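You operate a simulated robot arm through the tools that you are given. There is no shell and no other tool. Be economical: measure what you need, move in short steps, check, and stop when the job is done.

Carry out the task below with a simulated robot arm. There is one attempt and no reset: what you move stays moved.

## Task
Swap the cracked ring on the blue flange for the red-knob ring; clamp the cap tight.
Fine: old ring into the black bin; cap seated on the new ring; clamp shut, then the blue wing nut tight; the other rings stay. Set down upright: steel flange cap.

It is judged by the outcome, as a careful person would: the job done as asked, and still so three seconds after it is handed in. It fails if anything else is knocked over, pushed out of place, dropped, spilled or broken. A push-on lid holds only when it is set on centred and level and pressed home; a screw cap is set on level and turned clockwise until tight.

## Robot
A 6-joint arm with a two-finger gripper, fixed in place. Base frame: the origin is at the foot of the arm, x ahead of it, y to its left, z up; the work surface is at about z = 0.74. Readings come in m, rad, newtons and seconds.
Its first joint turns from -2.897 to 2.897 rad. Payload 3.43 kg.
The tool frame sits at the grasp point between the pads (the TCP): z along the fingers, y along the line on which they close. The tips reach 0.02 m beyond it. The gripper opens to 0.19 m. The gripper's body begins 0.248 m behind the TCP.
Orientation is told as [roll, pitch, yaw] about the base's x, y, z axes, in that order, counted from this pose: with the fingers straight down and closing along the base's y, the tool's x points along the base's -x, its y along +y and its z along -z.

## Interface
- The arm moves only by the tool jog_arm. Its arguments are lists of equal length, an entry for each row: "translation": the shift along the tool's x, y, z in m, a list of three; "rot": the turn, a rotation vector about the tool's x, y, z in rad, a list of three. In form: {"translation": [[tx, ty, tz], ...], "rot": [[rx, ry, rz], ...]}. A call has 1 to 10 rows; each row is the pose to reach, as a shift and turn from the pose commanded when the call began, along the tool's axes at that moment. "jaw" is the finger opening in m, from 0 to 0.19, set as the call begins (left out, the last holds). A row lasts 0.2 s, in which the tool goes at most 0.05 m and 0.15 rad; a call with a longer step from one row to the next is refused whole, and so is a gripper value outside its range. A pose out of reach is approached as far as the arm can. The call stops where the force on the tool passes 70 N (or 10 N more than at its start, if that is more) or the arm is blocked; 0.2 s more then pass. Each finger travels about 0.153 m/s and halts on what it meets, pressing with about 25 N; the grip force reading is that of the motor and also rises with nothing between the fingers. The clock runs only during rows and for 0.2 s after the last one: add rows that repeat a pose to give the fingers time. It gives the time, the measured TCP pose, the force on the tool (base axes), the opening and the grip force at its end, in the units of the frame above (readings bear some noise), with the torque about the TCP (base axes, N m) and any sound that the robot's microphone picked up.
- Cameras (640 x 400 px; columns grow to the right, rows downward): "scene" is fixed at [0.0495, 0.5009, 1.5459]; the picture's right is [-0.20, -0.98, 0.00], its down [-0.69, 0.14, -0.71] and it looks along [0.69, -0.14, -0.71] (base axes); focal length 323 px, centre (320, 200). "wrist" rides on the gripper at [0.07, -0.008, -0.288] in the tool frame; the picture's right is [0.12, 0.99, 0.00], its down [-0.96, 0.11, -0.25] and it looks along [-0.24, 0.03, 0.97] (tool axes); focal length 261 px, centre (320, 200). There is no depth. A picture from a camera that has moved, and an enlarged one, comes with that camera's place and axes in the base frame and with its lens. The place of the scene camera against the robot may be out by one fixed shift of up to 0.025 m in any direction.
- snapshot(camera): a new picture of that camera. No time passes.
- slide_trunk(by): slides the trunk up (or, below 0, down) by that many m; the arm rides with it, the base frame stays. It gives what a move gives, with no picture.
- zoom(camera, box): a new picture of the part [left, top, right, bottom] of that camera's present view, enlarged. No time passes.
- sign_off(): hands the job in; it is judged then, once.

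Work in short steps. Places have to be worked out from the pictures, the camera data and where the tool is seen: move nearer, look again, correct. Check each grasp and each placing, and mend what went wrong. You have 120 turns and 84 pictures in all, those below and enlarged ones among them. Open the gripper and draw the arm clear of the work before you hand the job in, unless the task says otherwise; then end with one line.

The tools are called after ">>>" as name(argument=value, ...) on one line, values as JSON. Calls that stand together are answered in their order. jog_arm: Moves the arm, as the interface text tells. Its arguments: {"type":"object","properties":{"translation":{"type":"array","items":{"type":"array","items":{"type":"number"}}},"rot":{"type":"array","items":{"type":"array","items":{"type":"number"}}},"jaw":{"type":"number"}},"required":["translation","rot"]} The other tools are called the same way: slide_trunk (by) slides the trunk up or down; snapshot (camera) takes a picture; zoom (camera, box) takes an enlarged picture of a part of a camera's view; sign_off () hands the job in.

At the start:

```text
time: 0.0
tool_pos: [0.7183, 0.1753, 1.1359]
orientation: [-0.001, -0.001, 0.0]
contact_force: [-0.6, -0.7, -0.1]
wrist_torque: [-0.01, 0.0, -0.01]
finger_gap: 0.1901
grip_force: 0.1
trunk travel left (down, up): [-0.2, 0.24]
```

scene: 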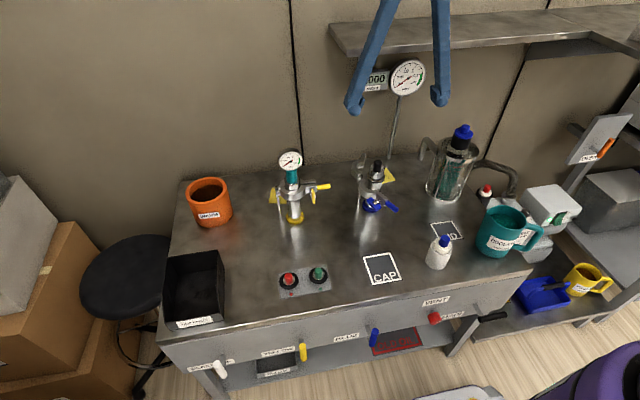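
wrist: 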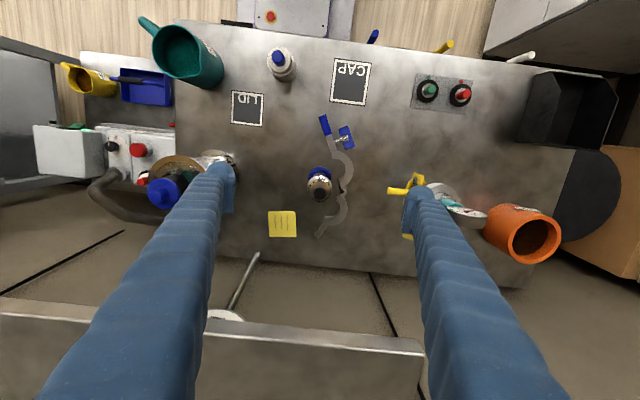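

The blue flange seems to be near the middle, with an open-looking clamp. I enlarge the work area in both views to identify parts.

>>> zoom(camera="scene", box=[320, 130, 480, 230])

>>> zoom(camera="wrist", box=[220, 100, 420, 250])

>>> zoom(camera="scene", box=[420, 150, 620, 310])

>>> zoom(camera="scene", box=[150, 140, 350, 340])

```text
4.00 times, centred on (400, 180) of scene
camera zoom: at [0.0495, 0.5009, 1.5459], right [-0.2, -0.98, 0.0], down [-0.69, 0.14, -0.71], along [0.69, -0.14, -0.71], focal length 1292 px, centre (0, 280)
```

zoom: 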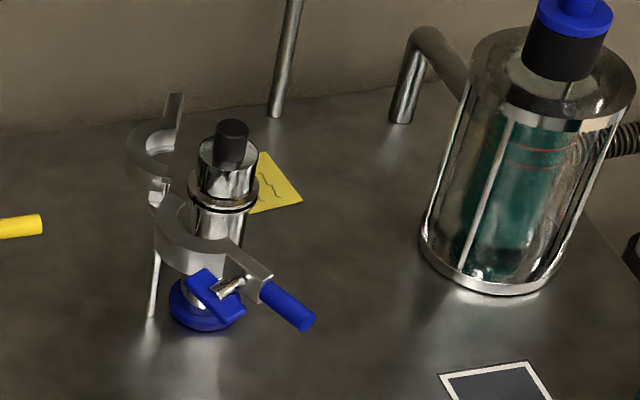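

```text
2.67 times, centred on (320, 175) of wrist
camera zoom: at [0.6477, 0.1659, 1.4226], right [-0.12, 0.99, 0.0], down [0.96, 0.11, 0.25], along [0.24, 0.03, -0.97], focal length 695 px, centre (320, 267)
```

zoom: 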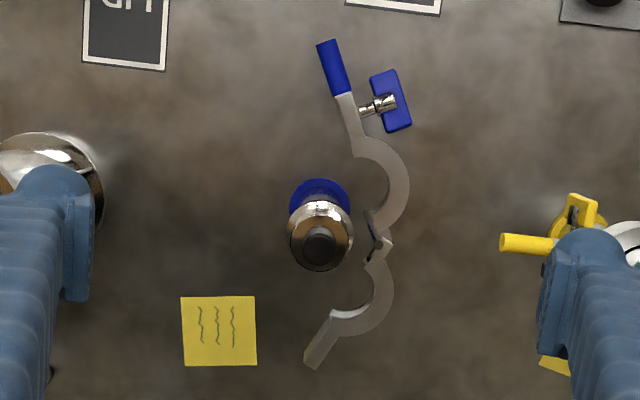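

```text
2.50 times, centred on (520, 230) of scene
camera zoom: at [0.0495, 0.5009, 1.5459], right [-0.2, -0.98, 0.0], down [-0.69, 0.14, -0.71], along [0.69, -0.14, -0.71], focal length 808 px, centre (-180, 125)
```

zoom: 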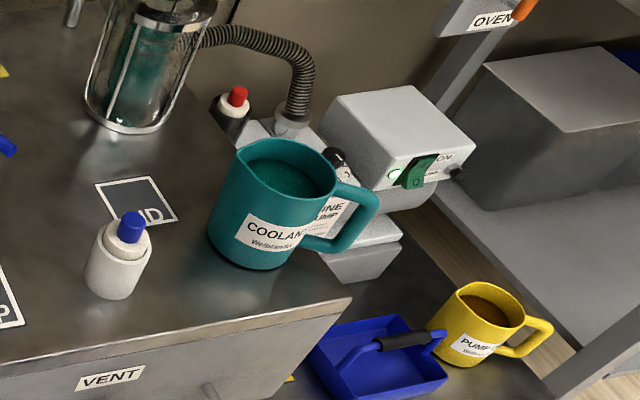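

```text
2.00 times, centred on (250, 240) of scene
camera zoom: at [0.0495, 0.5009, 1.5459], right [-0.2, -0.98, 0.0], down [-0.69, 0.14, -0.71], along [0.69, -0.14, -0.71], focal length 646 px, centre (460, 120)
```

zoom: 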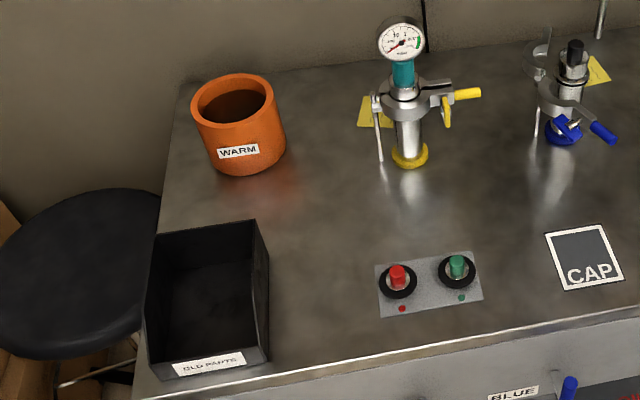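

I look closer at the red/green knob panel, the front handles, and the pump shelf.

>>> zoom(camera="scene", box=[265, 250, 345, 300])

>>> zoom(camera="wrist", box=[380, 50, 500, 125])

>>> zoom(camera="scene", box=[180, 290, 500, 400])

>>> zoom(camera="wrist", box=[20, 100, 260, 250])

>>> zoom(camera="scene", box=[345, 150, 409, 220])

```text
8.00 times, centred on (305, 275) of scene
camera zoom: at [0.0495, 0.5009, 1.5459], right [-0.2, -0.98, 0.0], down [-0.69, 0.14, -0.71], along [0.69, -0.14, -0.71], focal length 2585 px, centre (440, -400)
```

zoom: 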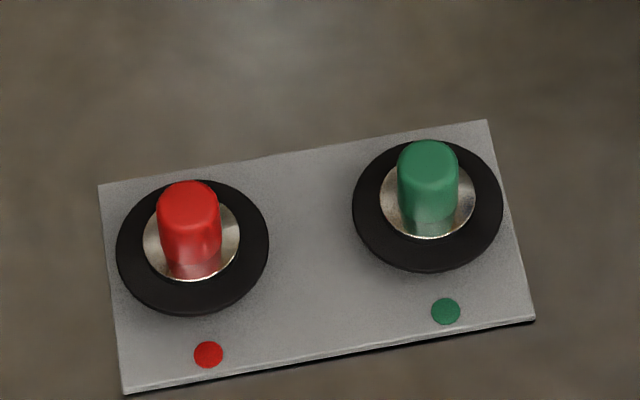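

```text
5.33 times, centred on (440, 88) of wrist
camera zoom: at [0.6477, 0.1659, 1.4226], right [-0.12, 0.99, 0.0], down [0.96, 0.11, 0.25], along [0.24, 0.03, -0.97], focal length 1390 px, centre (-320, 800)
```

zoom: 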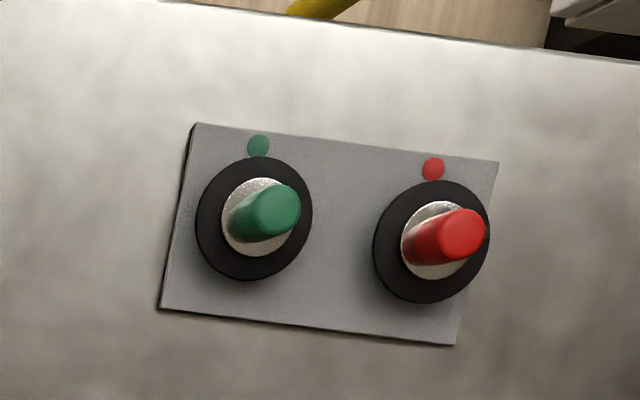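

```text
2.00 times, centred on (340, 345) of scene
camera zoom: at [0.0495, 0.5009, 1.5459], right [-0.2, -0.98, 0.0], down [-0.69, 0.14, -0.71], along [0.69, -0.14, -0.71], focal length 646 px, centre (280, -90)
```

zoom: 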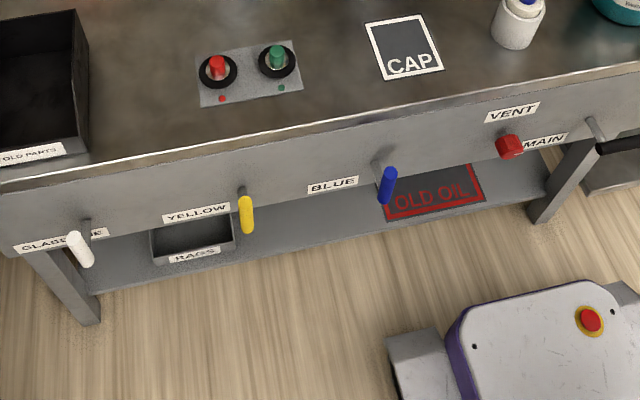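

```text
2.67 times, centred on (140, 175) of wrist
camera zoom: at [0.6477, 0.1659, 1.4226], right [-0.12, 0.99, 0.0], down [0.96, 0.11, 0.25], along [0.24, 0.03, -0.97], focal length 695 px, centre (800, 267)
```

zoom: 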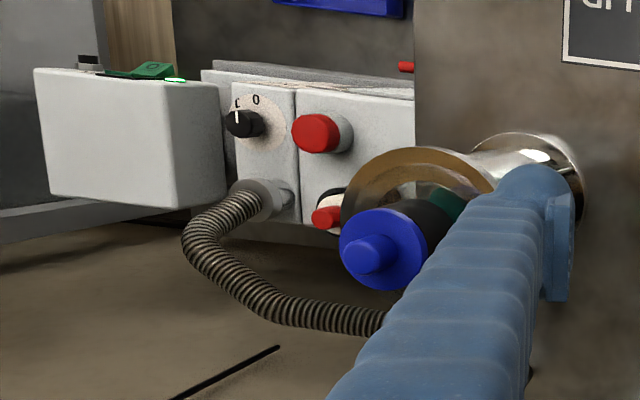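

```text
5.71 times, centred on (377, 185) of scene
camera zoom: at [0.0495, 0.5009, 1.5459], right [-0.2, -0.98, 0.0], down [-0.69, 0.14, -0.71], along [0.69, -0.14, -0.71], focal length 1846 px, centre (-6, 286)
```

zoom: 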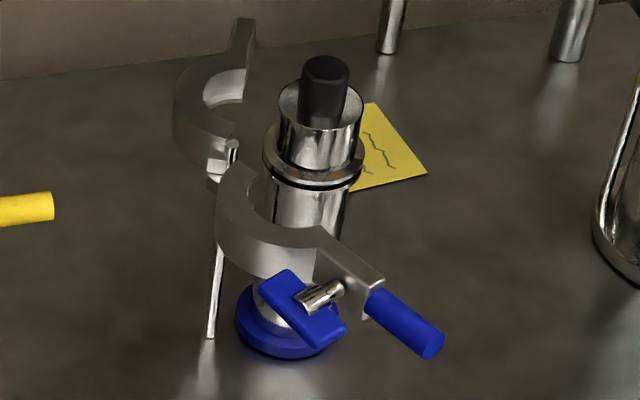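

The rings sit on the tray by the bin, and the cap (black knob) stands on the blue flange with its clamp swung open. I estimate the cap knob at about (0.75, 0.18), top z≈0.945. I move above it and look.

>>> jog_arm(translation=[[-0.012, 0.002, 0.04], [-0.024, 0.004, 0.08], [-0.032, 0.005, 0.116]], rot=[[0, 0, 0], [0, 0, 0], [0, 0, 0]], jaw=0.08)

>>> snapshot(camera="wrist")

>>> zoom(camera="scene", box=[270, 80, 430, 230])

```text
time: 0.8
tool_pos: [0.7491, 0.1791, 1.0201]
orientation: [0.0, 0.001, 0.001]
contact_force: [0.1, -0.2, 0.1]
wrist_torque: [0.0, 0.05, -0.01]
finger_gap: 0.0799
grip_force: 0.1
trunk travel left (down, up): [-0.2, 0.24]
```

```text
72 pictures are left
camera wrist: at [0.6804, 0.1705, 1.3069], right [-0.12, 0.99, 0.0], down [0.96, 0.11, 0.25], along [0.24, 0.03, -0.97], focal length 261 px, centre (320, 200)
```

wrist: 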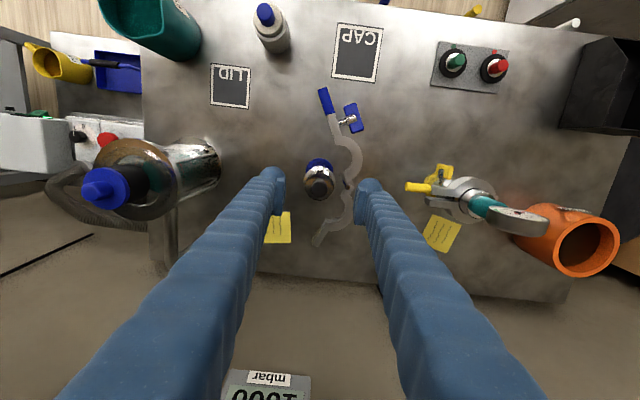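

```text
2.67 times, centred on (350, 155) of scene
camera zoom: at [0.0495, 0.5009, 1.5459], right [-0.2, -0.98, 0.0], down [-0.69, 0.14, -0.71], along [0.69, -0.14, -0.71], focal length 862 px, centre (240, 320)
```

zoom: 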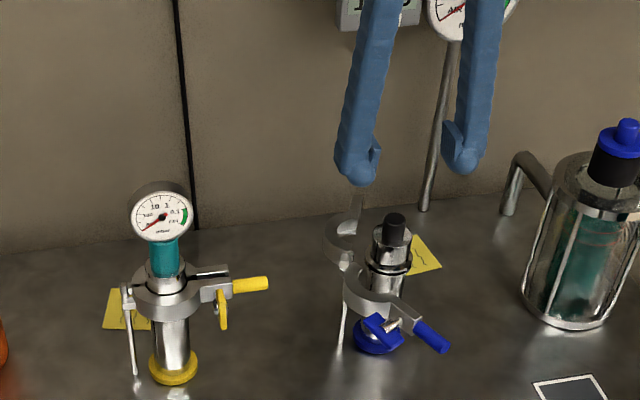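

I zoom the wrist view around the knob to refine its position.

>>> zoom(camera="wrist", box=[270, 80, 430, 260])

>>> zoom(camera="scene", box=[300, 190, 420, 265])

```text
2.22 times, centred on (350, 170) of wrist
camera zoom: at [0.6804, 0.1705, 1.3069], right [-0.12, 0.99, 0.0], down [0.96, 0.11, 0.25], along [0.24, 0.03, -0.97], focal length 579 px, centre (253, 267)
```

zoom: 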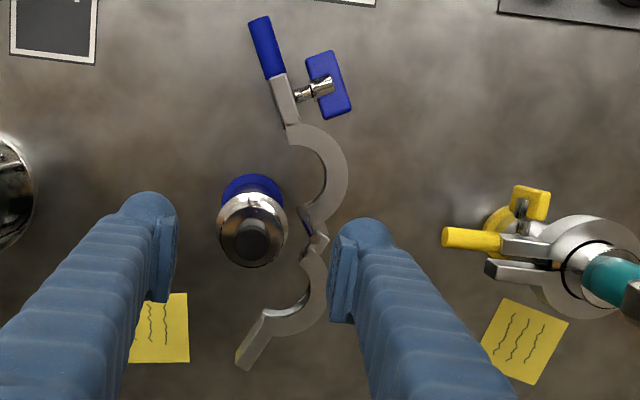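

```text
5.33 times, centred on (360, 228) of scene
camera zoom: at [0.0495, 0.5009, 1.5459], right [-0.2, -0.98, 0.0], down [-0.69, 0.14, -0.71], along [0.69, -0.14, -0.71], focal length 1723 px, centre (107, 53)
```

zoom: 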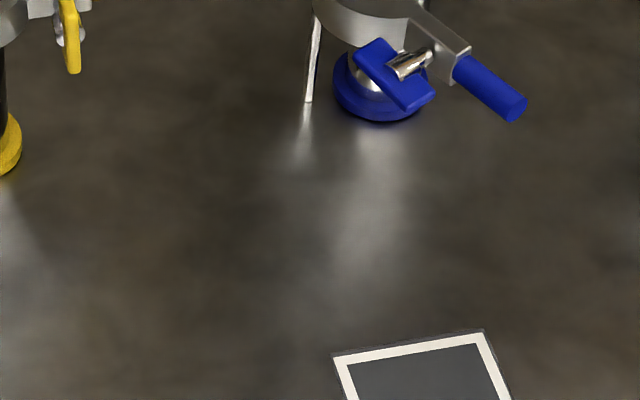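

Knob ≈ (0.751, 0.179), about 25 mm wide, and I judge the metal top at z≈0.914. I lower over it with fingertips just above that and close.

>>> jog_arm(translation=[[-0.002, 0, 0.04], [-0.002, 0, 0.07], [-0.002, 0, 0.085]], rot=[[0, 0, 0], [0, 0, 0], [0, 0, 0]])

>>> zoom(camera="scene", box=[320, 110, 440, 220])

>>> zoom(camera="wrist", box=[240, 120, 400, 240])

```text
time: 1.6
tool_pos: [0.7516, 0.1789, 0.9347]
orientation: [0.002, -0.001, 0.0]
contact_force: [0.1, 0.3, -0.5]
wrist_torque: [0.0, -0.07, 0.0]
finger_gap: 0.08
grip_force: 0.1
trunk travel left (down, up): [-0.2, 0.24]
```

```text
3.64 times, centred on (380, 165) of scene
camera zoom: at [0.0495, 0.5009, 1.5459], right [-0.2, -0.98, 0.0], down [-0.69, 0.14, -0.71], along [0.69, -0.14, -0.71], focal length 1175 px, centre (102, 327)
```

zoom: 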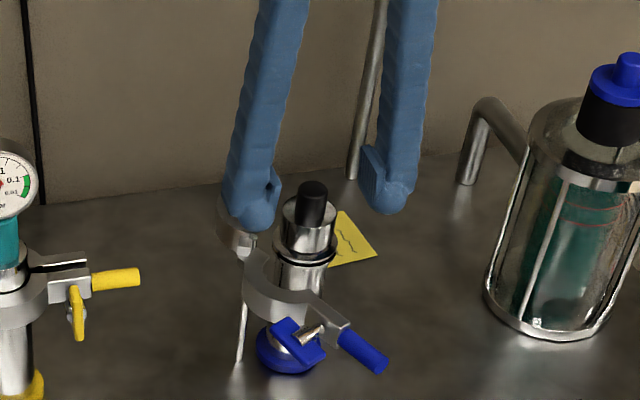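

```text
3.33 times, centred on (320, 180) of wrist
camera zoom: at [0.681, 0.1702, 1.2221], right [-0.12, 0.99, 0.0], down [0.96, 0.11, 0.25], along [0.25, 0.03, -0.97], focal length 869 px, centre (320, 267)
```

zoom: 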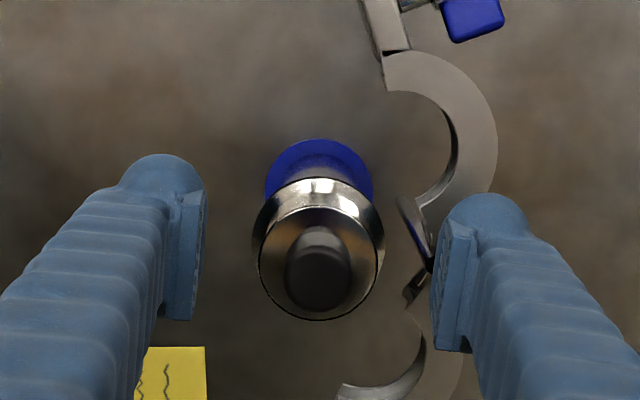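

Aligned. Close on the knob.

>>> jog_arm(translation=[[0, 0, 0], [0, 0, 0], [0, 0, 0]], rot=[[0, 0, 0], [0, 0, 0], [0, 0, 0]], jaw=0.0)

```text
time: 2.4
tool_pos: [0.7515, 0.1785, 0.9345]
orientation: [0.0, 0.001, 0.001]
contact_force: [-0.2, -0.1, -0.8]
wrist_torque: [-0.02, 0.02, 0.01]
finger_gap: 0.0227
grip_force: 25.3
trunk travel left (down, up): [-0.2, 0.24]
```

Gripped at 22.7 mm. I lift slowly straight up 10 cm and look at what came up.

>>> jog_arm(translation=[[0, 0, -0.005], [0, 0, -0.015], [0, 0, -0.045], [0, 0, -0.08], [0, 0, -0.11]], rot=[[0, 0, 0], [0, 0, 0], [0, 0, 0], [0, 0, 0], [0, 0, 0]])

>>> zoom(camera="scene", box=[320, 90, 440, 220])

>>> zoom(camera="wrist", box=[240, 80, 400, 200])

```text
time: 3.6
tool_pos: [0.7514, 0.18, 1.0471]
orientation: [0.0, 0.001, 0.0]
contact_force: [0.3, -0.2, -1.0]
wrist_torque: [0.01, -0.01, -0.01]
finger_gap: 0.0225
grip_force: 24.9
trunk travel left (down, up): [-0.2, 0.24]
```

```text
3.08 times, centred on (380, 155) of scene
camera zoom: at [0.0495, 0.5009, 1.5459], right [-0.2, -0.98, 0.0], down [-0.69, 0.14, -0.71], along [0.69, -0.14, -0.71], focal length 994 px, centre (135, 338)
```

zoom: 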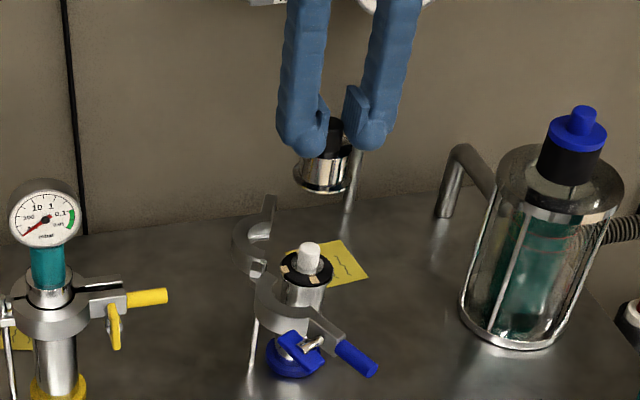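

```text
3.33 times, centred on (320, 140) of wrist
camera zoom: at [0.6808, 0.1704, 1.3327], right [-0.12, 0.99, 0.0], down [0.96, 0.11, 0.25], along [0.24, 0.03, -0.97], focal length 869 px, centre (320, 400)
```

zoom: 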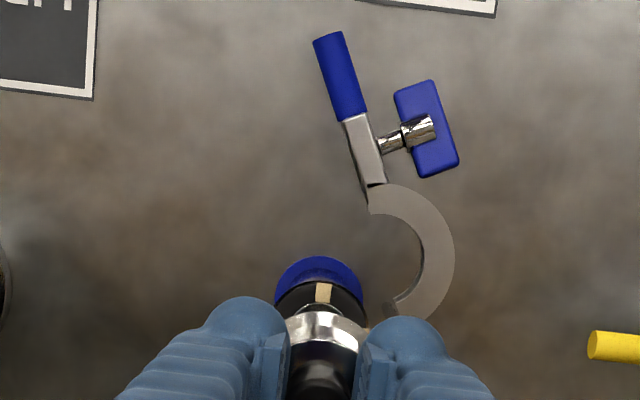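

The cap came off, leaving the cracked ring with a white knob on the flange. The CAP mat centre works out to (0.519, 0.224); I carry the cap there and down to a hover.

>>> jog_arm(translation=[[0.04, 0.008, 0], [0.08, 0.016, 0], [0.12, 0.024, 0], [0.16, 0.032, 0], [0.2, 0.038, 0], [0.232, 0.044, 0], [0.232, 0.044, 0.05], [0.232, 0.044, 0.1], [0.232, 0.044, 0.15], [0.232, 0.044, 0.19]], rot=[[0, 0, 0], [0, 0, 0], [0, 0, 0], [0, 0, 0], [0, 0, 0], [0, 0, 0], [0, 0, 0], [0, 0, 0], [0, 0, 0], [0, 0, 0]])

>>> zoom(camera="scene", box=[300, 180, 460, 300])

>>> snapshot(camera="wrist")

```text
time: 5.8
tool_pos: [0.5208, 0.2244, 0.8546]
orientation: [-0.001, 0.002, 0.002]
contact_force: [0.4, 0.3, -1.6]
wrist_torque: [-0.01, 0.06, 0.0]
finger_gap: 0.0225
grip_force: 24.8
trunk travel left (down, up): [-0.2, 0.24]
```

```text
3.33 times, centred on (380, 240) of scene
camera zoom: at [0.0495, 0.5009, 1.5459], right [-0.2, -0.98, 0.0], down [-0.69, 0.14, -0.71], along [0.69, -0.14, -0.71], focal length 1077 px, centre (120, 67)
```

zoom: 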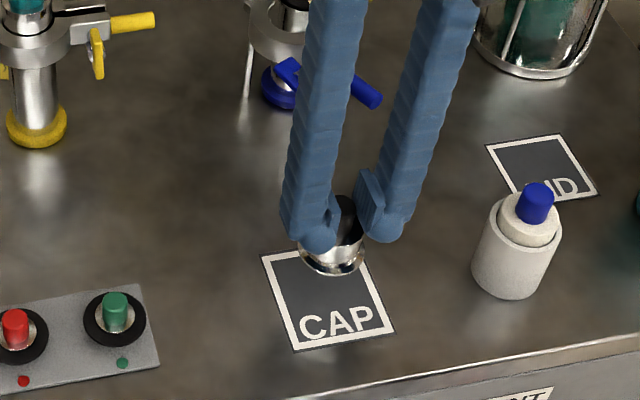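

```text
63 pictures are left
camera wrist: at [0.4509, 0.2152, 1.1406], right [-0.12, 0.99, 0.0], down [0.96, 0.11, 0.25], along [0.24, 0.03, -0.97], focal length 261 px, centre (320, 200)
```

wrist: 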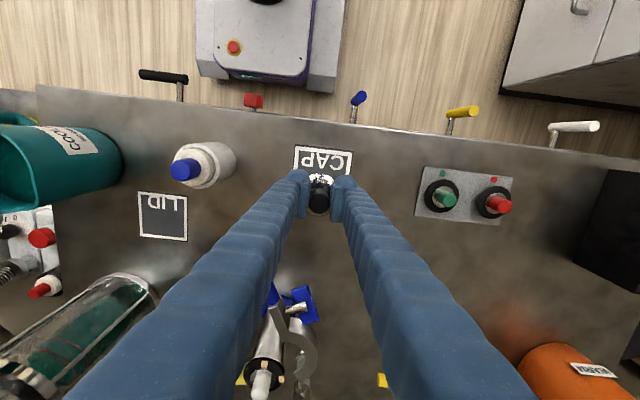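

Cap bottom appears ~0.06 below the TCP, so contact near TCP z≈0.80. I lower most of the way, then in small steps.

>>> jog_arm(translation=[[0, 0, 0.03], [0, 0, 0.04], [0, 0, 0.044]], rot=[[0, 0, 0], [0, 0, 0], [0, 0, 0]])

>>> zoom(camera="scene", box=[340, 220, 420, 300])

```text
time: 6.6
tool_pos: [0.5207, 0.2235, 0.8124]
orientation: [-0.001, -0.001, 0.0]
contact_force: [-0.2, -0.5, -1.7]
wrist_torque: [-0.01, 0.0, 0.0]
finger_gap: 0.0226
grip_force: 24.6
trunk travel left (down, up): [-0.2, 0.24]
```

```text
5.00 times, centred on (380, 260) of scene
camera zoom: at [0.0495, 0.5009, 1.5459], right [-0.2, -0.98, 0.0], down [-0.69, 0.14, -0.71], along [0.69, -0.14, -0.71], focal length 1616 px, centre (20, -100)
```

zoom: 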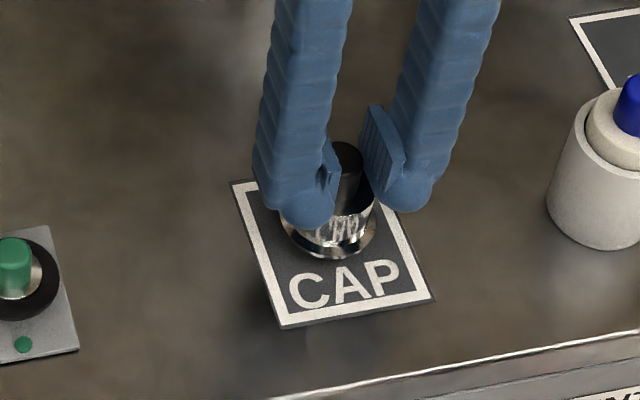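

Centred well. I step down 2 mm at a time to contact.

>>> jog_arm(translation=[[0, 0, 0.002], [0, 0, 0.004], [0, 0, 0.006], [0, 0, 0.008]], rot=[[0, 0, 0], [0, 0, 0], [0, 0, 0], [0, 0, 0]])

```text
time: 7.6
tool_pos: [0.5194, 0.2251, 0.8047]
orientation: [-0.002, 0.0, -0.001]
contact_force: [0.9, 0.3, -1.2]
wrist_torque: [0.02, 0.03, -0.01]
finger_gap: 0.0227
grip_force: 25.3
trunk travel left (down, up): [-0.2, 0.24]
```

>>> jog_arm(translation=[[0, 0, 0.0015], [0, 0, 0.003], [0, 0, 0.0045]], rot=[[0, 0, 0], [0, 0, 0], [0, 0, 0]])

```text
time: 8.4
tool_pos: [0.5192, 0.224, 0.8013]
orientation: [0.001, -0.001, 0.001]
contact_force: [-0.4, -1.0, 22.8]
wrist_torque: [-0.03, -0.22, -0.02]
finger_gap: 0.0228
grip_force: 24.7
trunk travel left (down, up): [-0.2, 0.24]
```

Contact (≈23 N up), so the cap stands; TCP-to-cap-bottom ≈ 0.060. I ease 1 mm, release and rise.

>>> jog_arm(translation=[[0, 0, -0.001], [0, 0, -0.001], [0, 0, -0.001], [0, 0, -0.03], [0, 0, -0.08], [0, 0, -0.13], [0, 0, -0.18], [0, 0, -0.22]], rot=[[0, 0, 0], [0, 0, 0], [0, 0, 0], [0, 0, 0], [0, 0, 0], [0, 0, 0], [0, 0, 0], [0, 0, 0]], jaw=0.07)

>>> snapshot(camera="scene")

```text
time: 10.2
tool_pos: [0.519, 0.2237, 1.0213]
orientation: [-0.001, 0.0, 0.0]
contact_force: [-0.1, 1.1, -0.5]
wrist_torque: [0.01, -0.06, 0.03]
finger_gap: 0.0696
grip_force: 0.0
trunk travel left (down, up): [-0.2, 0.24]
```

```text
61 pictures are left
```

scene: 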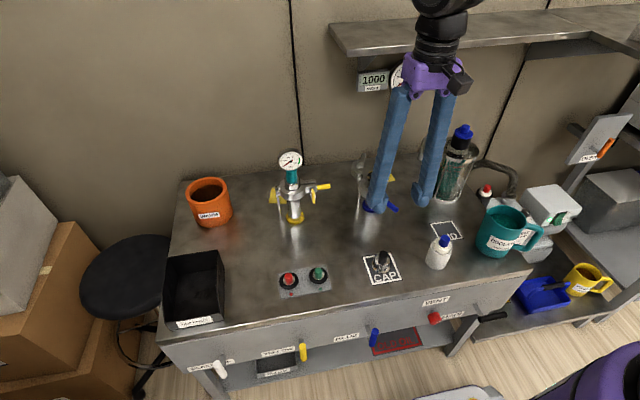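

The cap stands upright on its mat. I go back above the flange for the old ring with a narrower jaw, and look.

>>> jog_arm(translation=[[-0.04, -0.008, 0], [-0.08, -0.016, 0], [-0.12, -0.024, 0], [-0.16, -0.032, 0], [-0.2, -0.04, 0], [-0.2325, -0.0447, 0], [-0.2325, -0.0447, 0.04], [-0.2325, -0.0447, 0.076]], rot=[[0, 0, 0], [0, 0, 0], [0, 0, 0], [0, 0, 0], [0, 0, 0], [0, 0, 0], [0, 0, 0], [0, 0, 0]], jaw=0.045)

>>> zoom(camera="wrist", box=[240, 100, 400, 240])

>>> zoom(camera="scene", box=[325, 125, 425, 225])

```text
time: 12.0
tool_pos: [0.7522, 0.1795, 0.9408]
orientation: [-0.001, 0.003, 0.0]
contact_force: [-0.6, -0.4, -0.4]
wrist_torque: [-0.02, 0.01, -0.02]
finger_gap: 0.0452
grip_force: 0.0
trunk travel left (down, up): [-0.2, 0.24]
```

```text
2.86 times, centred on (320, 170) of wrist
camera zoom: at [0.6833, 0.1709, 1.2283], right [-0.12, 0.99, 0.0], down [0.96, 0.11, 0.25], along [0.24, 0.03, -0.97], focal length 745 px, centre (320, 286)
```

zoom: 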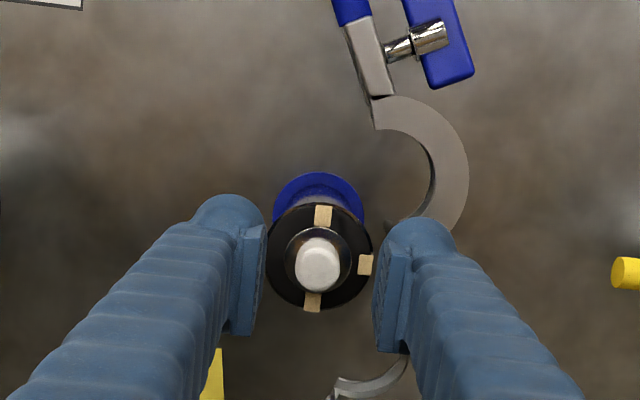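

```text
4.00 times, centred on (375, 175) of scene
camera zoom: at [0.0495, 0.5009, 1.5459], right [-0.2, -0.98, 0.0], down [-0.69, 0.14, -0.71], along [0.69, -0.14, -0.71], focal length 1292 px, centre (100, 300)
```

zoom: 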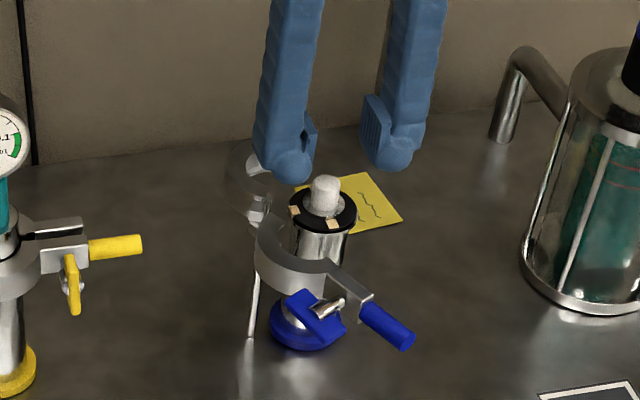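

Ring knob at ≈(0.754, 0.179), with four tape-like marks on the ring. I lower 35 mm so the tips sit just above the ring and clear of the clamp.

>>> jog_arm(translation=[[-0.002, 0, 0.02], [-0.002, 0, 0.035]], rot=[[0, 0, 0], [0, 0, 0]])

>>> zoom(camera="scene", box=[335, 145, 415, 210])

```text
time: 12.6
tool_pos: [0.7542, 0.1802, 0.9082]
orientation: [0.0, 0.002, 0.001]
contact_force: [-0.3, 0.8, 0.1]
wrist_torque: [-0.04, 0.02, 0.0]
finger_gap: 0.0448
grip_force: 0.1
trunk travel left (down, up): [-0.2, 0.24]
```

```text
6.15 times, centred on (375, 178) of scene
camera zoom: at [0.0495, 0.5009, 1.5459], right [-0.2, -0.98, 0.0], down [-0.69, 0.14, -0.71], along [0.69, -0.14, -0.71], focal length 1988 px, centre (-18, 338)
```

zoom: 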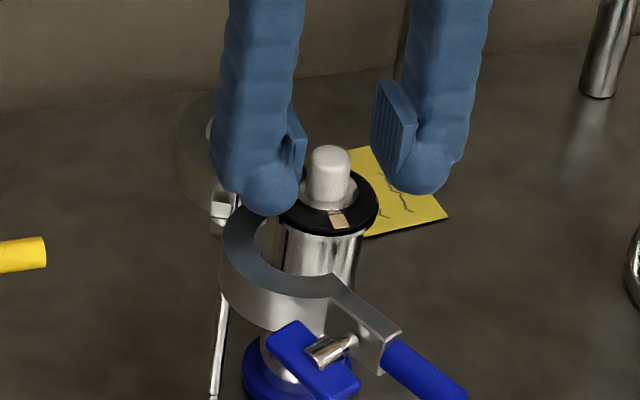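

Clear; close on the white knob.

>>> jog_arm(translation=[[0, 0, 0], [0, 0, 0]], rot=[[0, 0, 0], [0, 0, 0]], jaw=0.0)

>>> zoom(camera="wrist", box=[270, 140, 370, 220])

```text
time: 13.4
tool_pos: [0.7583, 0.1807, 0.9173]
orientation: [0.004, -0.014, 0.0]
contact_force: [-4.6, -0.2, 23.6]
wrist_torque: [-0.03, -0.09, -0.05]
finger_gap: 0.0058
grip_force: 25.2
trunk travel left (down, up): [-0.2, 0.24]
stopped in row 2: the force on the tool passed its limit at 73 N (the readings are from after the stop); the commanded pose is now the measured one
```

```text
5.00 times, centred on (320, 180) of wrist
camera zoom: at [0.684, 0.1702, 1.2018], right [-0.12, 0.99, 0.0], down [0.96, 0.11, 0.26], along [0.26, 0.03, -0.97], focal length 1303 px, centre (320, 300)
```

zoom: 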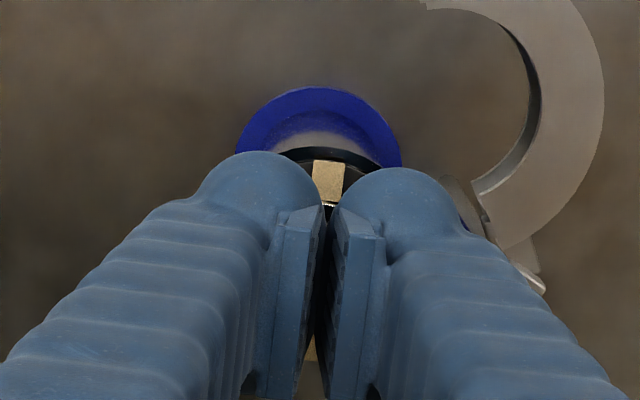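

The fingers slipped up over the knob's rounded top (gap 6 mm). I open, rise and look at the ring.

>>> jog_arm(translation=[[0, 0, -0.01], [0, 0, -0.02], [0, 0, -0.05]], rot=[[0, 0, 0], [0, 0, 0], [0, 0, 0]], jaw=0.045)

>>> zoom(camera="wrist", box=[270, 120, 370, 220])

>>> zoom(camera="scene", box=[335, 145, 415, 210])

```text
time: 14.2
tool_pos: [0.7558, 0.1815, 0.9633]
orientation: [0.002, -0.009, -0.001]
contact_force: [-0.4, -0.2, 0.5]
wrist_torque: [-0.03, 0.0, -0.02]
finger_gap: 0.045
grip_force: 0.0
trunk travel left (down, up): [-0.2, 0.24]
```

```text
4.00 times, centred on (320, 170) of wrist
camera zoom: at [0.6843, 0.171, 1.2489], right [-0.12, 0.99, 0.0], down [0.96, 0.11, 0.26], along [0.25, 0.03, -0.97], focal length 1043 px, centre (320, 320)
```

zoom: 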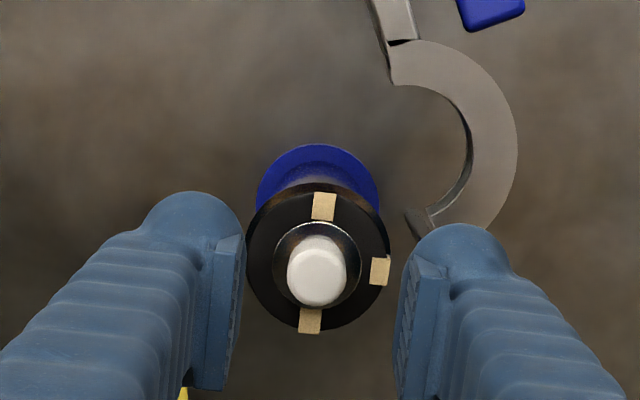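

```text
6.15 times, centred on (375, 178) of scene
camera zoom: at [0.0495, 0.5009, 1.5459], right [-0.2, -0.98, 0.0], down [-0.69, 0.14, -0.71], along [0.69, -0.14, -0.71], focal length 1988 px, centre (-18, 338)
```

zoom: 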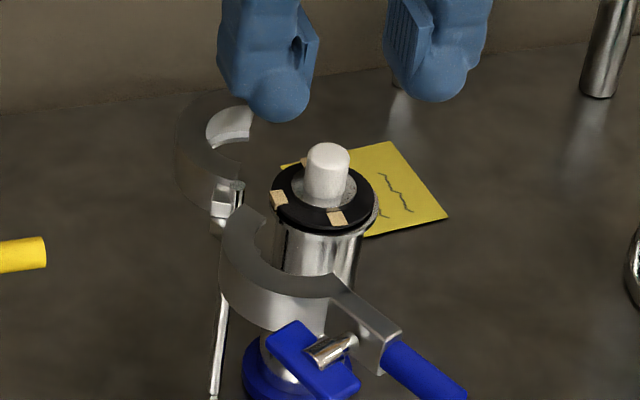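

The ring nudged ~3 mm in +x, but remains on the flange. The pads need to be lower on the knob; I re-level, centre at (0.758, 0.179) and descend to TCP 0.900 with jaw 38 mm.

>>> jog_arm(translation=[[-0.002, -0.002, 0.03], [-0.002, -0.002, 0.05], [-0.002, -0.002, 0.058], [-0.002, -0.002, 0.0635]], rot=[[0, 0.009, 0], [0, 0.009, 0], [0, 0.009, 0], [0, 0.009, 0]], jaw=0.04)

>>> zoom(camera="scene", box=[335, 145, 415, 210])

>>> zoom(camera="wrist", box=[270, 140, 370, 220])

```text
time: 15.2
tool_pos: [0.7604, 0.1785, 0.8996]
orientation: [0.001, -0.001, 0.0]
contact_force: [0.0, -0.2, 0.3]
wrist_torque: [0.0, -0.03, 0.01]
finger_gap: 0.0401
grip_force: 0.0
trunk travel left (down, up): [-0.2, 0.24]
```

```text
6.15 times, centred on (375, 178) of scene
camera zoom: at [0.0495, 0.5009, 1.5459], right [-0.2, -0.98, 0.0], down [-0.69, 0.14, -0.71], along [0.69, -0.14, -0.71], focal length 1988 px, centre (-18, 338)
```

zoom: 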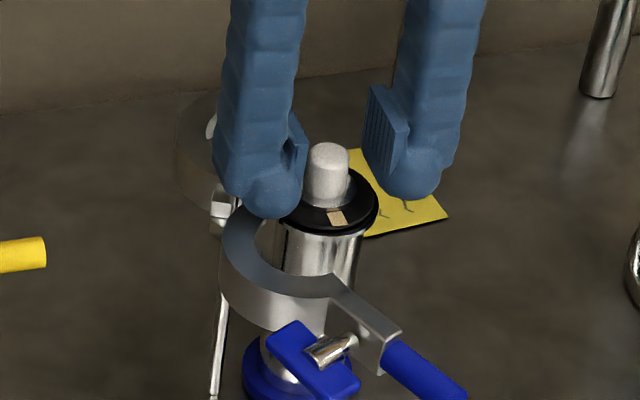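

```text
5.00 times, centred on (320, 180) of wrist
camera zoom: at [0.69, 0.1689, 1.1859], right [-0.12, 0.99, 0.0], down [0.96, 0.11, 0.25], along [0.25, 0.03, -0.97], focal length 1303 px, centre (320, 300)
```

zoom: 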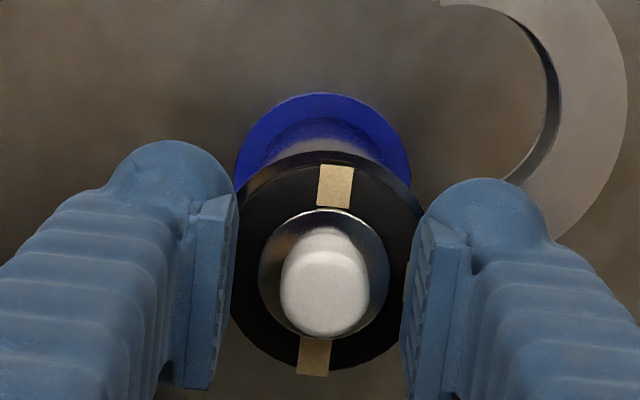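

Ring is settled back in place and the pads now cover the knob. Shift 3 mm back in x and close.

>>> jog_arm(translation=[[0.003, 0, 0.0], [0.003, 0, 0.0], [0.003, 0, 0.0]], rot=[[0, 0, 0], [0, 0, 0], [0, 0, 0]], jaw=0.01)

```text
time: 16.0
tool_pos: [0.7565, 0.1792, 0.8991]
orientation: [0.003, 0.0, 0.003]
contact_force: [-0.2, -0.4, 2.6]
wrist_torque: [-0.01, -0.11, 0.01]
finger_gap: 0.0179
grip_force: 25.2
trunk travel left (down, up): [-0.2, 0.24]
```

Gripped at 17.9 mm. Lift gently and check.

>>> jog_arm(translation=[[0, 0, -0.004], [0, 0, -0.012], [0, 0, -0.03], [0, 0, -0.07], [0, 0, -0.11], [0, 0, -0.14]], rot=[[0, 0, 0], [0, 0, 0], [0, 0, 0], [0, 0, 0], [0, 0, 0], [0, 0, 0]])

>>> snapshot(camera="scene")

>>> zoom(camera="wrist", box=[240, 100, 400, 240])

```text
time: 17.4
tool_pos: [0.7583, 0.1786, 1.0399]
orientation: [0.003, 0.0, -0.001]
contact_force: [-1.1, 0.2, 0.4]
wrist_torque: [0.02, -0.06, -0.03]
finger_gap: 0.018
grip_force: 25.2
trunk travel left (down, up): [-0.2, 0.24]
```

```text
52 pictures are left
```

scene: 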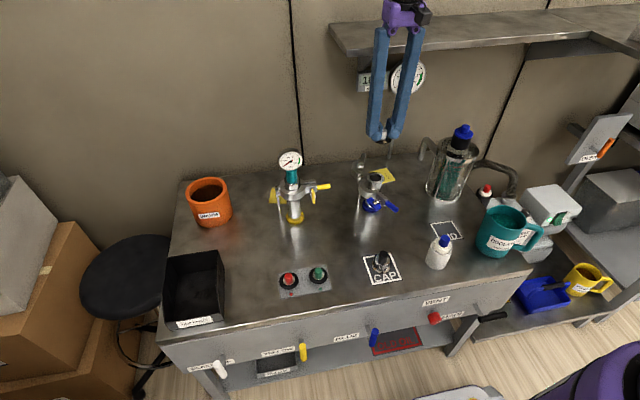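

```text
2.86 times, centred on (320, 170) of wrist
camera zoom: at [0.6882, 0.169, 1.3268], right [-0.12, 0.99, 0.0], down [0.96, 0.11, 0.25], along [0.25, 0.03, -0.97], focal length 745 px, centre (320, 286)
```

zoom: 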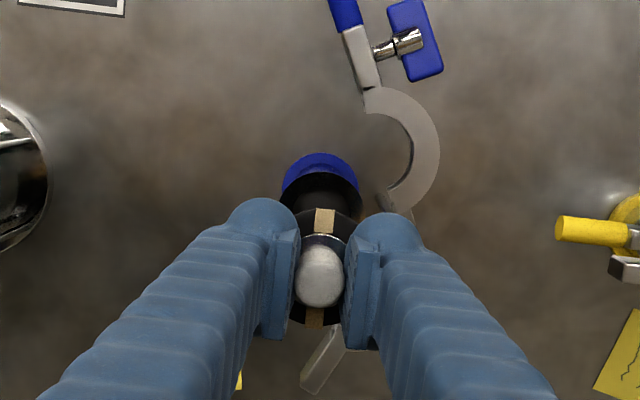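

The cracked ring is in the grip. I carry it over the front of the bench (clear of the gauge) toward the bin at about (0.54, 0.72).

>>> jog_arm(translation=[[0.04, 0, -0.005], [0.08, 0, -0.01], [0.12, 0, -0.015], [0.16, 0.01, -0.02], [0.19, 0.04, -0.02], [0.2, 0.085, -0.02], [0.2, 0.13, -0.02], [0.2, 0.175, -0.02], [0.2, 0.22, -0.02], [0.2, 0.265, -0.02]], rot=[[0, 0, 0], [0, 0, 0], [0, 0, 0], [0, 0, 0], [0, 0, 0], [0, 0, 0], [0, 0, 0], [0, 0, 0], [0, 0, 0], [0, 0, 0]])

>>> jog_arm(translation=[[0, 0.045, 0], [0, 0.09, 0], [0, 0.135, 0], [0.005, 0.18, 0], [0.01, 0.225, 0], [0.015, 0.26, 0]], rot=[[0, 0, 0], [0, 0, 0], [0, 0, 0], [0, 0, 0], [0, 0, 0], [0, 0, 0]])

>>> snapshot(camera="wrist")

>>> snapshot(camera="scene")

```text
time: 19.6
tool_pos: [0.5584, 0.445, 1.0591]
orientation: [0.003, 0.002, -0.001]
contact_force: [-0.7, -1.4, -0.5]
wrist_torque: [-0.01, -0.01, 0.01]
finger_gap: 0.0181
grip_force: 24.6
trunk travel left (down, up): [-0.2, 0.24]
```

```text
time: 21.0
tool_pos: [0.5432, 0.7046, 1.0607]
orientation: [0.001, 0.002, -0.002]
contact_force: [0.3, -0.1, -0.1]
wrist_torque: [-0.03, -0.02, 0.01]
finger_gap: 0.018
grip_force: 25.8
trunk travel left (down, up): [-0.2, 0.24]
```

```text
50 pictures are left
camera wrist: at [0.4734, 0.6951, 1.3477], right [-0.12, 0.99, 0.0], down [0.96, 0.11, 0.25], along [0.24, 0.03, -0.97], focal length 261 px, centre (320, 200)
```

wrist: 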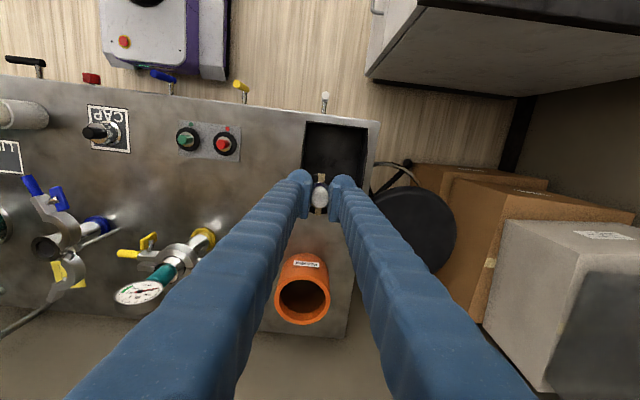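

```text
49 pictures are left
```

scene: 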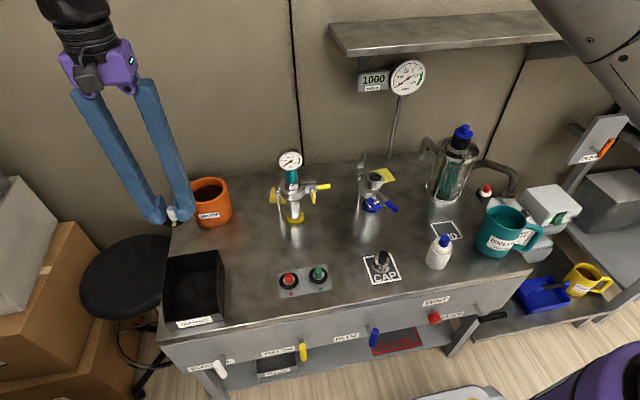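

Bin centre ≈ (0.503, 0.731). I centre over it and lower to just above the rim, then check.

>>> jog_arm(translation=[[0.03, 0.02, 0], [0.041, 0.026, 0.03], [0.041, 0.026, 0.07], [0.041, 0.026, 0.11], [0.041, 0.026, 0.14]], rot=[[0, 0, 0], [0, 0, 0], [0, 0, 0], [0, 0, 0], [0, 0, 0]])

>>> zoom(camera="wrist", box=[220, 80, 420, 260])

>>> zoom(camera="scene", box=[130, 200, 270, 340])

```text
time: 22.2
tool_pos: [0.5028, 0.7284, 0.9192]
orientation: [0.001, 0.001, -0.001]
contact_force: [-0.1, 0.2, -0.8]
wrist_torque: [-0.06, 0.04, 0.0]
finger_gap: 0.0179
grip_force: 25.1
trunk travel left (down, up): [-0.2, 0.24]
```

```text
2.22 times, centred on (320, 170) of wrist
camera zoom: at [0.4334, 0.7193, 1.2063], right [-0.12, 0.99, 0.0], down [0.96, 0.11, 0.25], along [0.25, 0.03, -0.97], focal length 579 px, centre (320, 267)
```

zoom: 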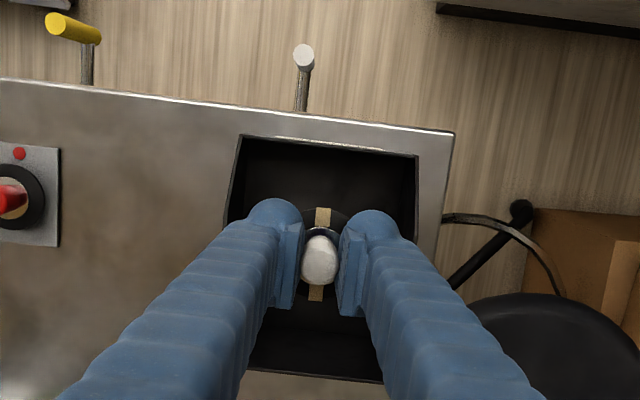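

```text
2.86 times, centred on (200, 270) of scene
camera zoom: at [0.0495, 0.5009, 1.5459], right [-0.2, -0.98, 0.0], down [-0.69, 0.14, -0.71], along [0.69, -0.14, -0.71], focal length 923 px, centre (663, 0)
```

zoom: 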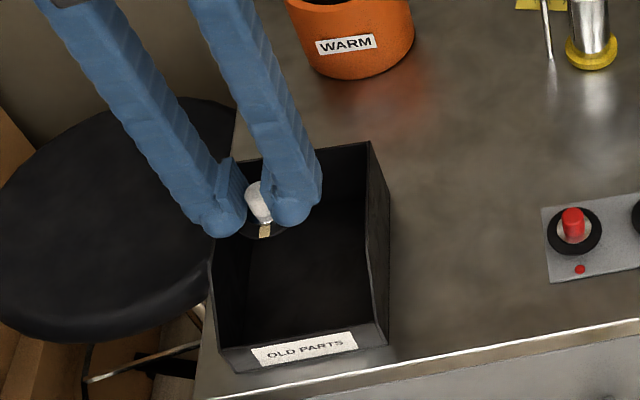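

Centred over the bin. I lower inside and release near the floor.

>>> jog_arm(translation=[[0, 0, 0.04], [0, 0, 0.08], [0, 0, 0.11], [0, 0, 0.13], [0, 0, 0.138]], rot=[[0, 0, 0], [0, 0, 0], [0, 0, 0], [0, 0, 0], [0, 0, 0]])

>>> jog_arm(translation=[[0, 0, 0], [0, 0, 0], [0, 0, -0.04], [0, 0, -0.09], [0, 0, -0.14], [0, 0, -0.19], [0, 0, -0.24]], rot=[[0, 0, 0], [0, 0, 0], [0, 0, 0], [0, 0, 0], [0, 0, 0], [0, 0, 0], [0, 0, 0]], jaw=0.045)

>>> zoom(camera="wrist", box=[160, 80, 420, 260])

```text
time: 23.4
tool_pos: [0.502, 0.729, 0.7834]
orientation: [0.002, 0.001, 0.0]
contact_force: [-0.2, 0.3, -0.5]
wrist_torque: [-0.01, 0.02, -0.02]
finger_gap: 0.018
grip_force: 24.7
trunk travel left (down, up): [-0.2, 0.24]
```

```text
time: 25.0
tool_pos: [0.5016, 0.7306, 1.0253]
orientation: [0.003, 0.001, -0.001]
contact_force: [-0.3, 0.7, 1.0]
wrist_torque: [0.0, -0.01, -0.03]
finger_gap: 0.045
grip_force: 0.1
trunk travel left (down, up): [-0.2, 0.24]
```

```text
2.22 times, centred on (290, 170) of wrist
camera zoom: at [0.4319, 0.7198, 1.3102], right [-0.12, 0.99, 0.0], down [0.96, 0.11, 0.25], along [0.25, 0.03, -0.97], focal length 579 px, centre (387, 267)
```

zoom: 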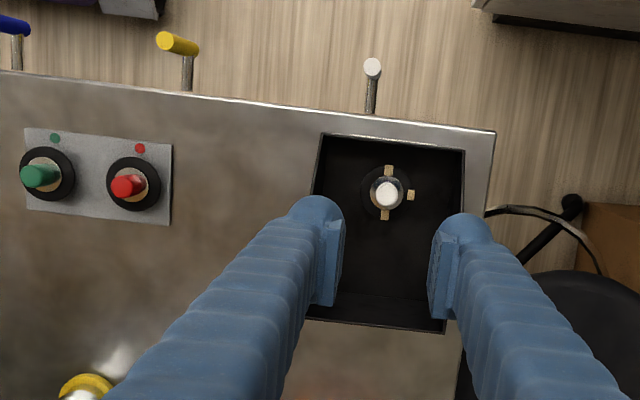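

The old ring sits upright in the bin. Red ring ≈ (0.527, 0.488); I move above it and lower to a hover.

>>> jog_arm(translation=[[-0.005, -0.045, 0], [-0.01, -0.09, 0], [-0.015, -0.135, 0], [-0.02, -0.18, 0], [-0.025, -0.22, 0], [-0.025, -0.242, 0.02], [-0.025, -0.242, 0.07], [-0.025, -0.242, 0.12], [-0.025, -0.242, 0.17]], rot=[[0, 0, 0], [0, 0, 0], [0, 0, 0], [0, 0, 0], [0, 0, 0], [0, 0, 0], [0, 0, 0], [0, 0, 0], [0, 0, 0]], jaw=0.04)

>>> zoom(camera="wrist", box=[240, 120, 400, 240])

>>> zoom(camera="scene", box=[240, 210, 360, 310])

```text
time: 27.0
tool_pos: [0.5275, 0.4872, 0.852]
orientation: [0.001, 0.002, 0.0]
contact_force: [0.1, -1.1, -0.1]
wrist_torque: [0.01, 0.03, -0.02]
finger_gap: 0.0398
grip_force: 0.0
trunk travel left (down, up): [-0.2, 0.24]
```

```text
3.33 times, centred on (320, 180) of wrist
camera zoom: at [0.4575, 0.4788, 1.1382], right [-0.12, 0.99, 0.0], down [0.96, 0.11, 0.25], along [0.24, 0.03, -0.97], focal length 869 px, centre (320, 267)
```

zoom: 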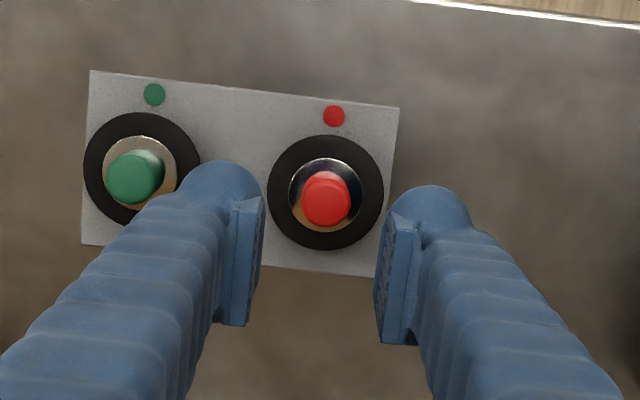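

```text
4.00 times, centred on (300, 260) of scene
camera zoom: at [0.0495, 0.5009, 1.5459], right [-0.2, -0.98, 0.0], down [-0.69, 0.14, -0.71], along [0.69, -0.14, -0.71], focal length 1292 px, centre (400, -40)
```

zoom: 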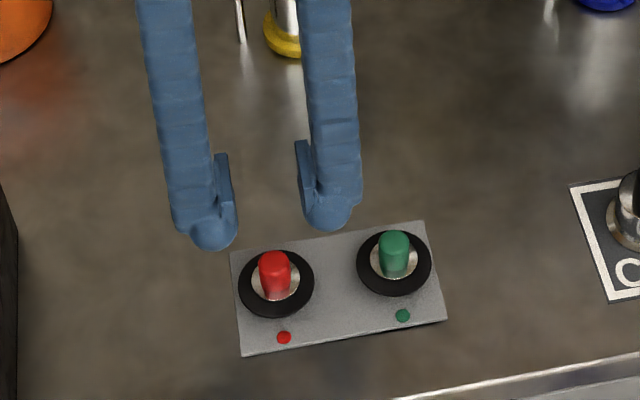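

Red ring at ≈(0.518, 0.489). I shift and lower toward it, leaving a bit of margin, and look.

>>> jog_arm(translation=[[0.009, 0.0015, 0], [0.009, 0.0015, 0.035], [0.009, 0.0015, 0.062]], rot=[[0, 0, 0], [0, 0, 0], [0, 0, 0]])

>>> zoom(camera="wrist", box=[270, 140, 370, 220])

>>> zoom(camera="scene", box=[250, 240, 340, 310])

```text
time: 27.8
tool_pos: [0.5181, 0.4908, 0.79]
orientation: [0.002, 0.0, -0.001]
contact_force: [-0.1, 0.2, -0.2]
wrist_torque: [-0.07, 0.01, -0.01]
finger_gap: 0.0402
grip_force: 0.0
trunk travel left (down, up): [-0.2, 0.24]
```

```text
5.00 times, centred on (320, 180) of wrist
camera zoom: at [0.4473, 0.4803, 1.0764], right [-0.12, 0.99, 0.0], down [0.96, 0.11, 0.25], along [0.25, 0.03, -0.97], focal length 1303 px, centre (320, 300)
```

zoom: 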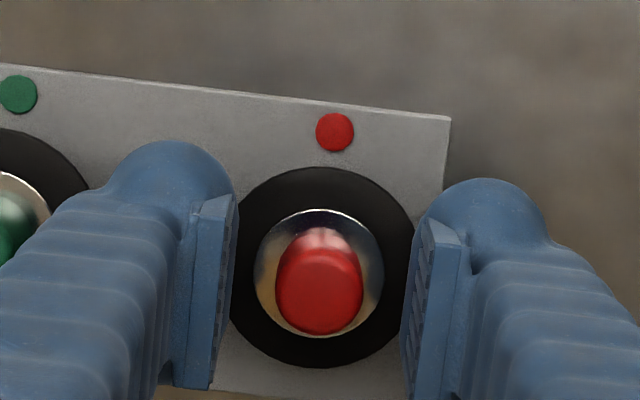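

```text
5.71 times, centred on (295, 275) of scene
camera zoom: at [0.0495, 0.5009, 1.5459], right [-0.2, -0.98, 0.0], down [-0.69, 0.14, -0.71], along [0.69, -0.14, -0.71], focal length 1846 px, centre (463, -229)
```

zoom: 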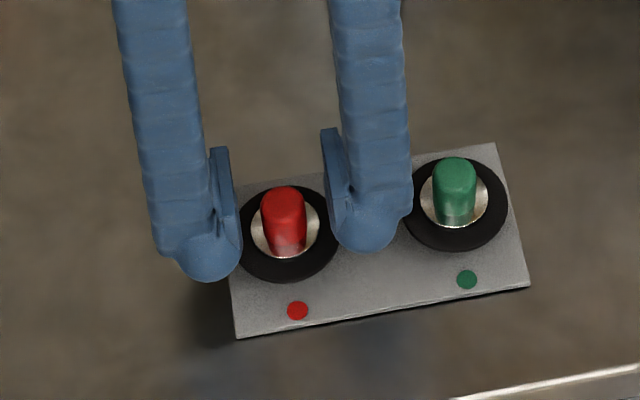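

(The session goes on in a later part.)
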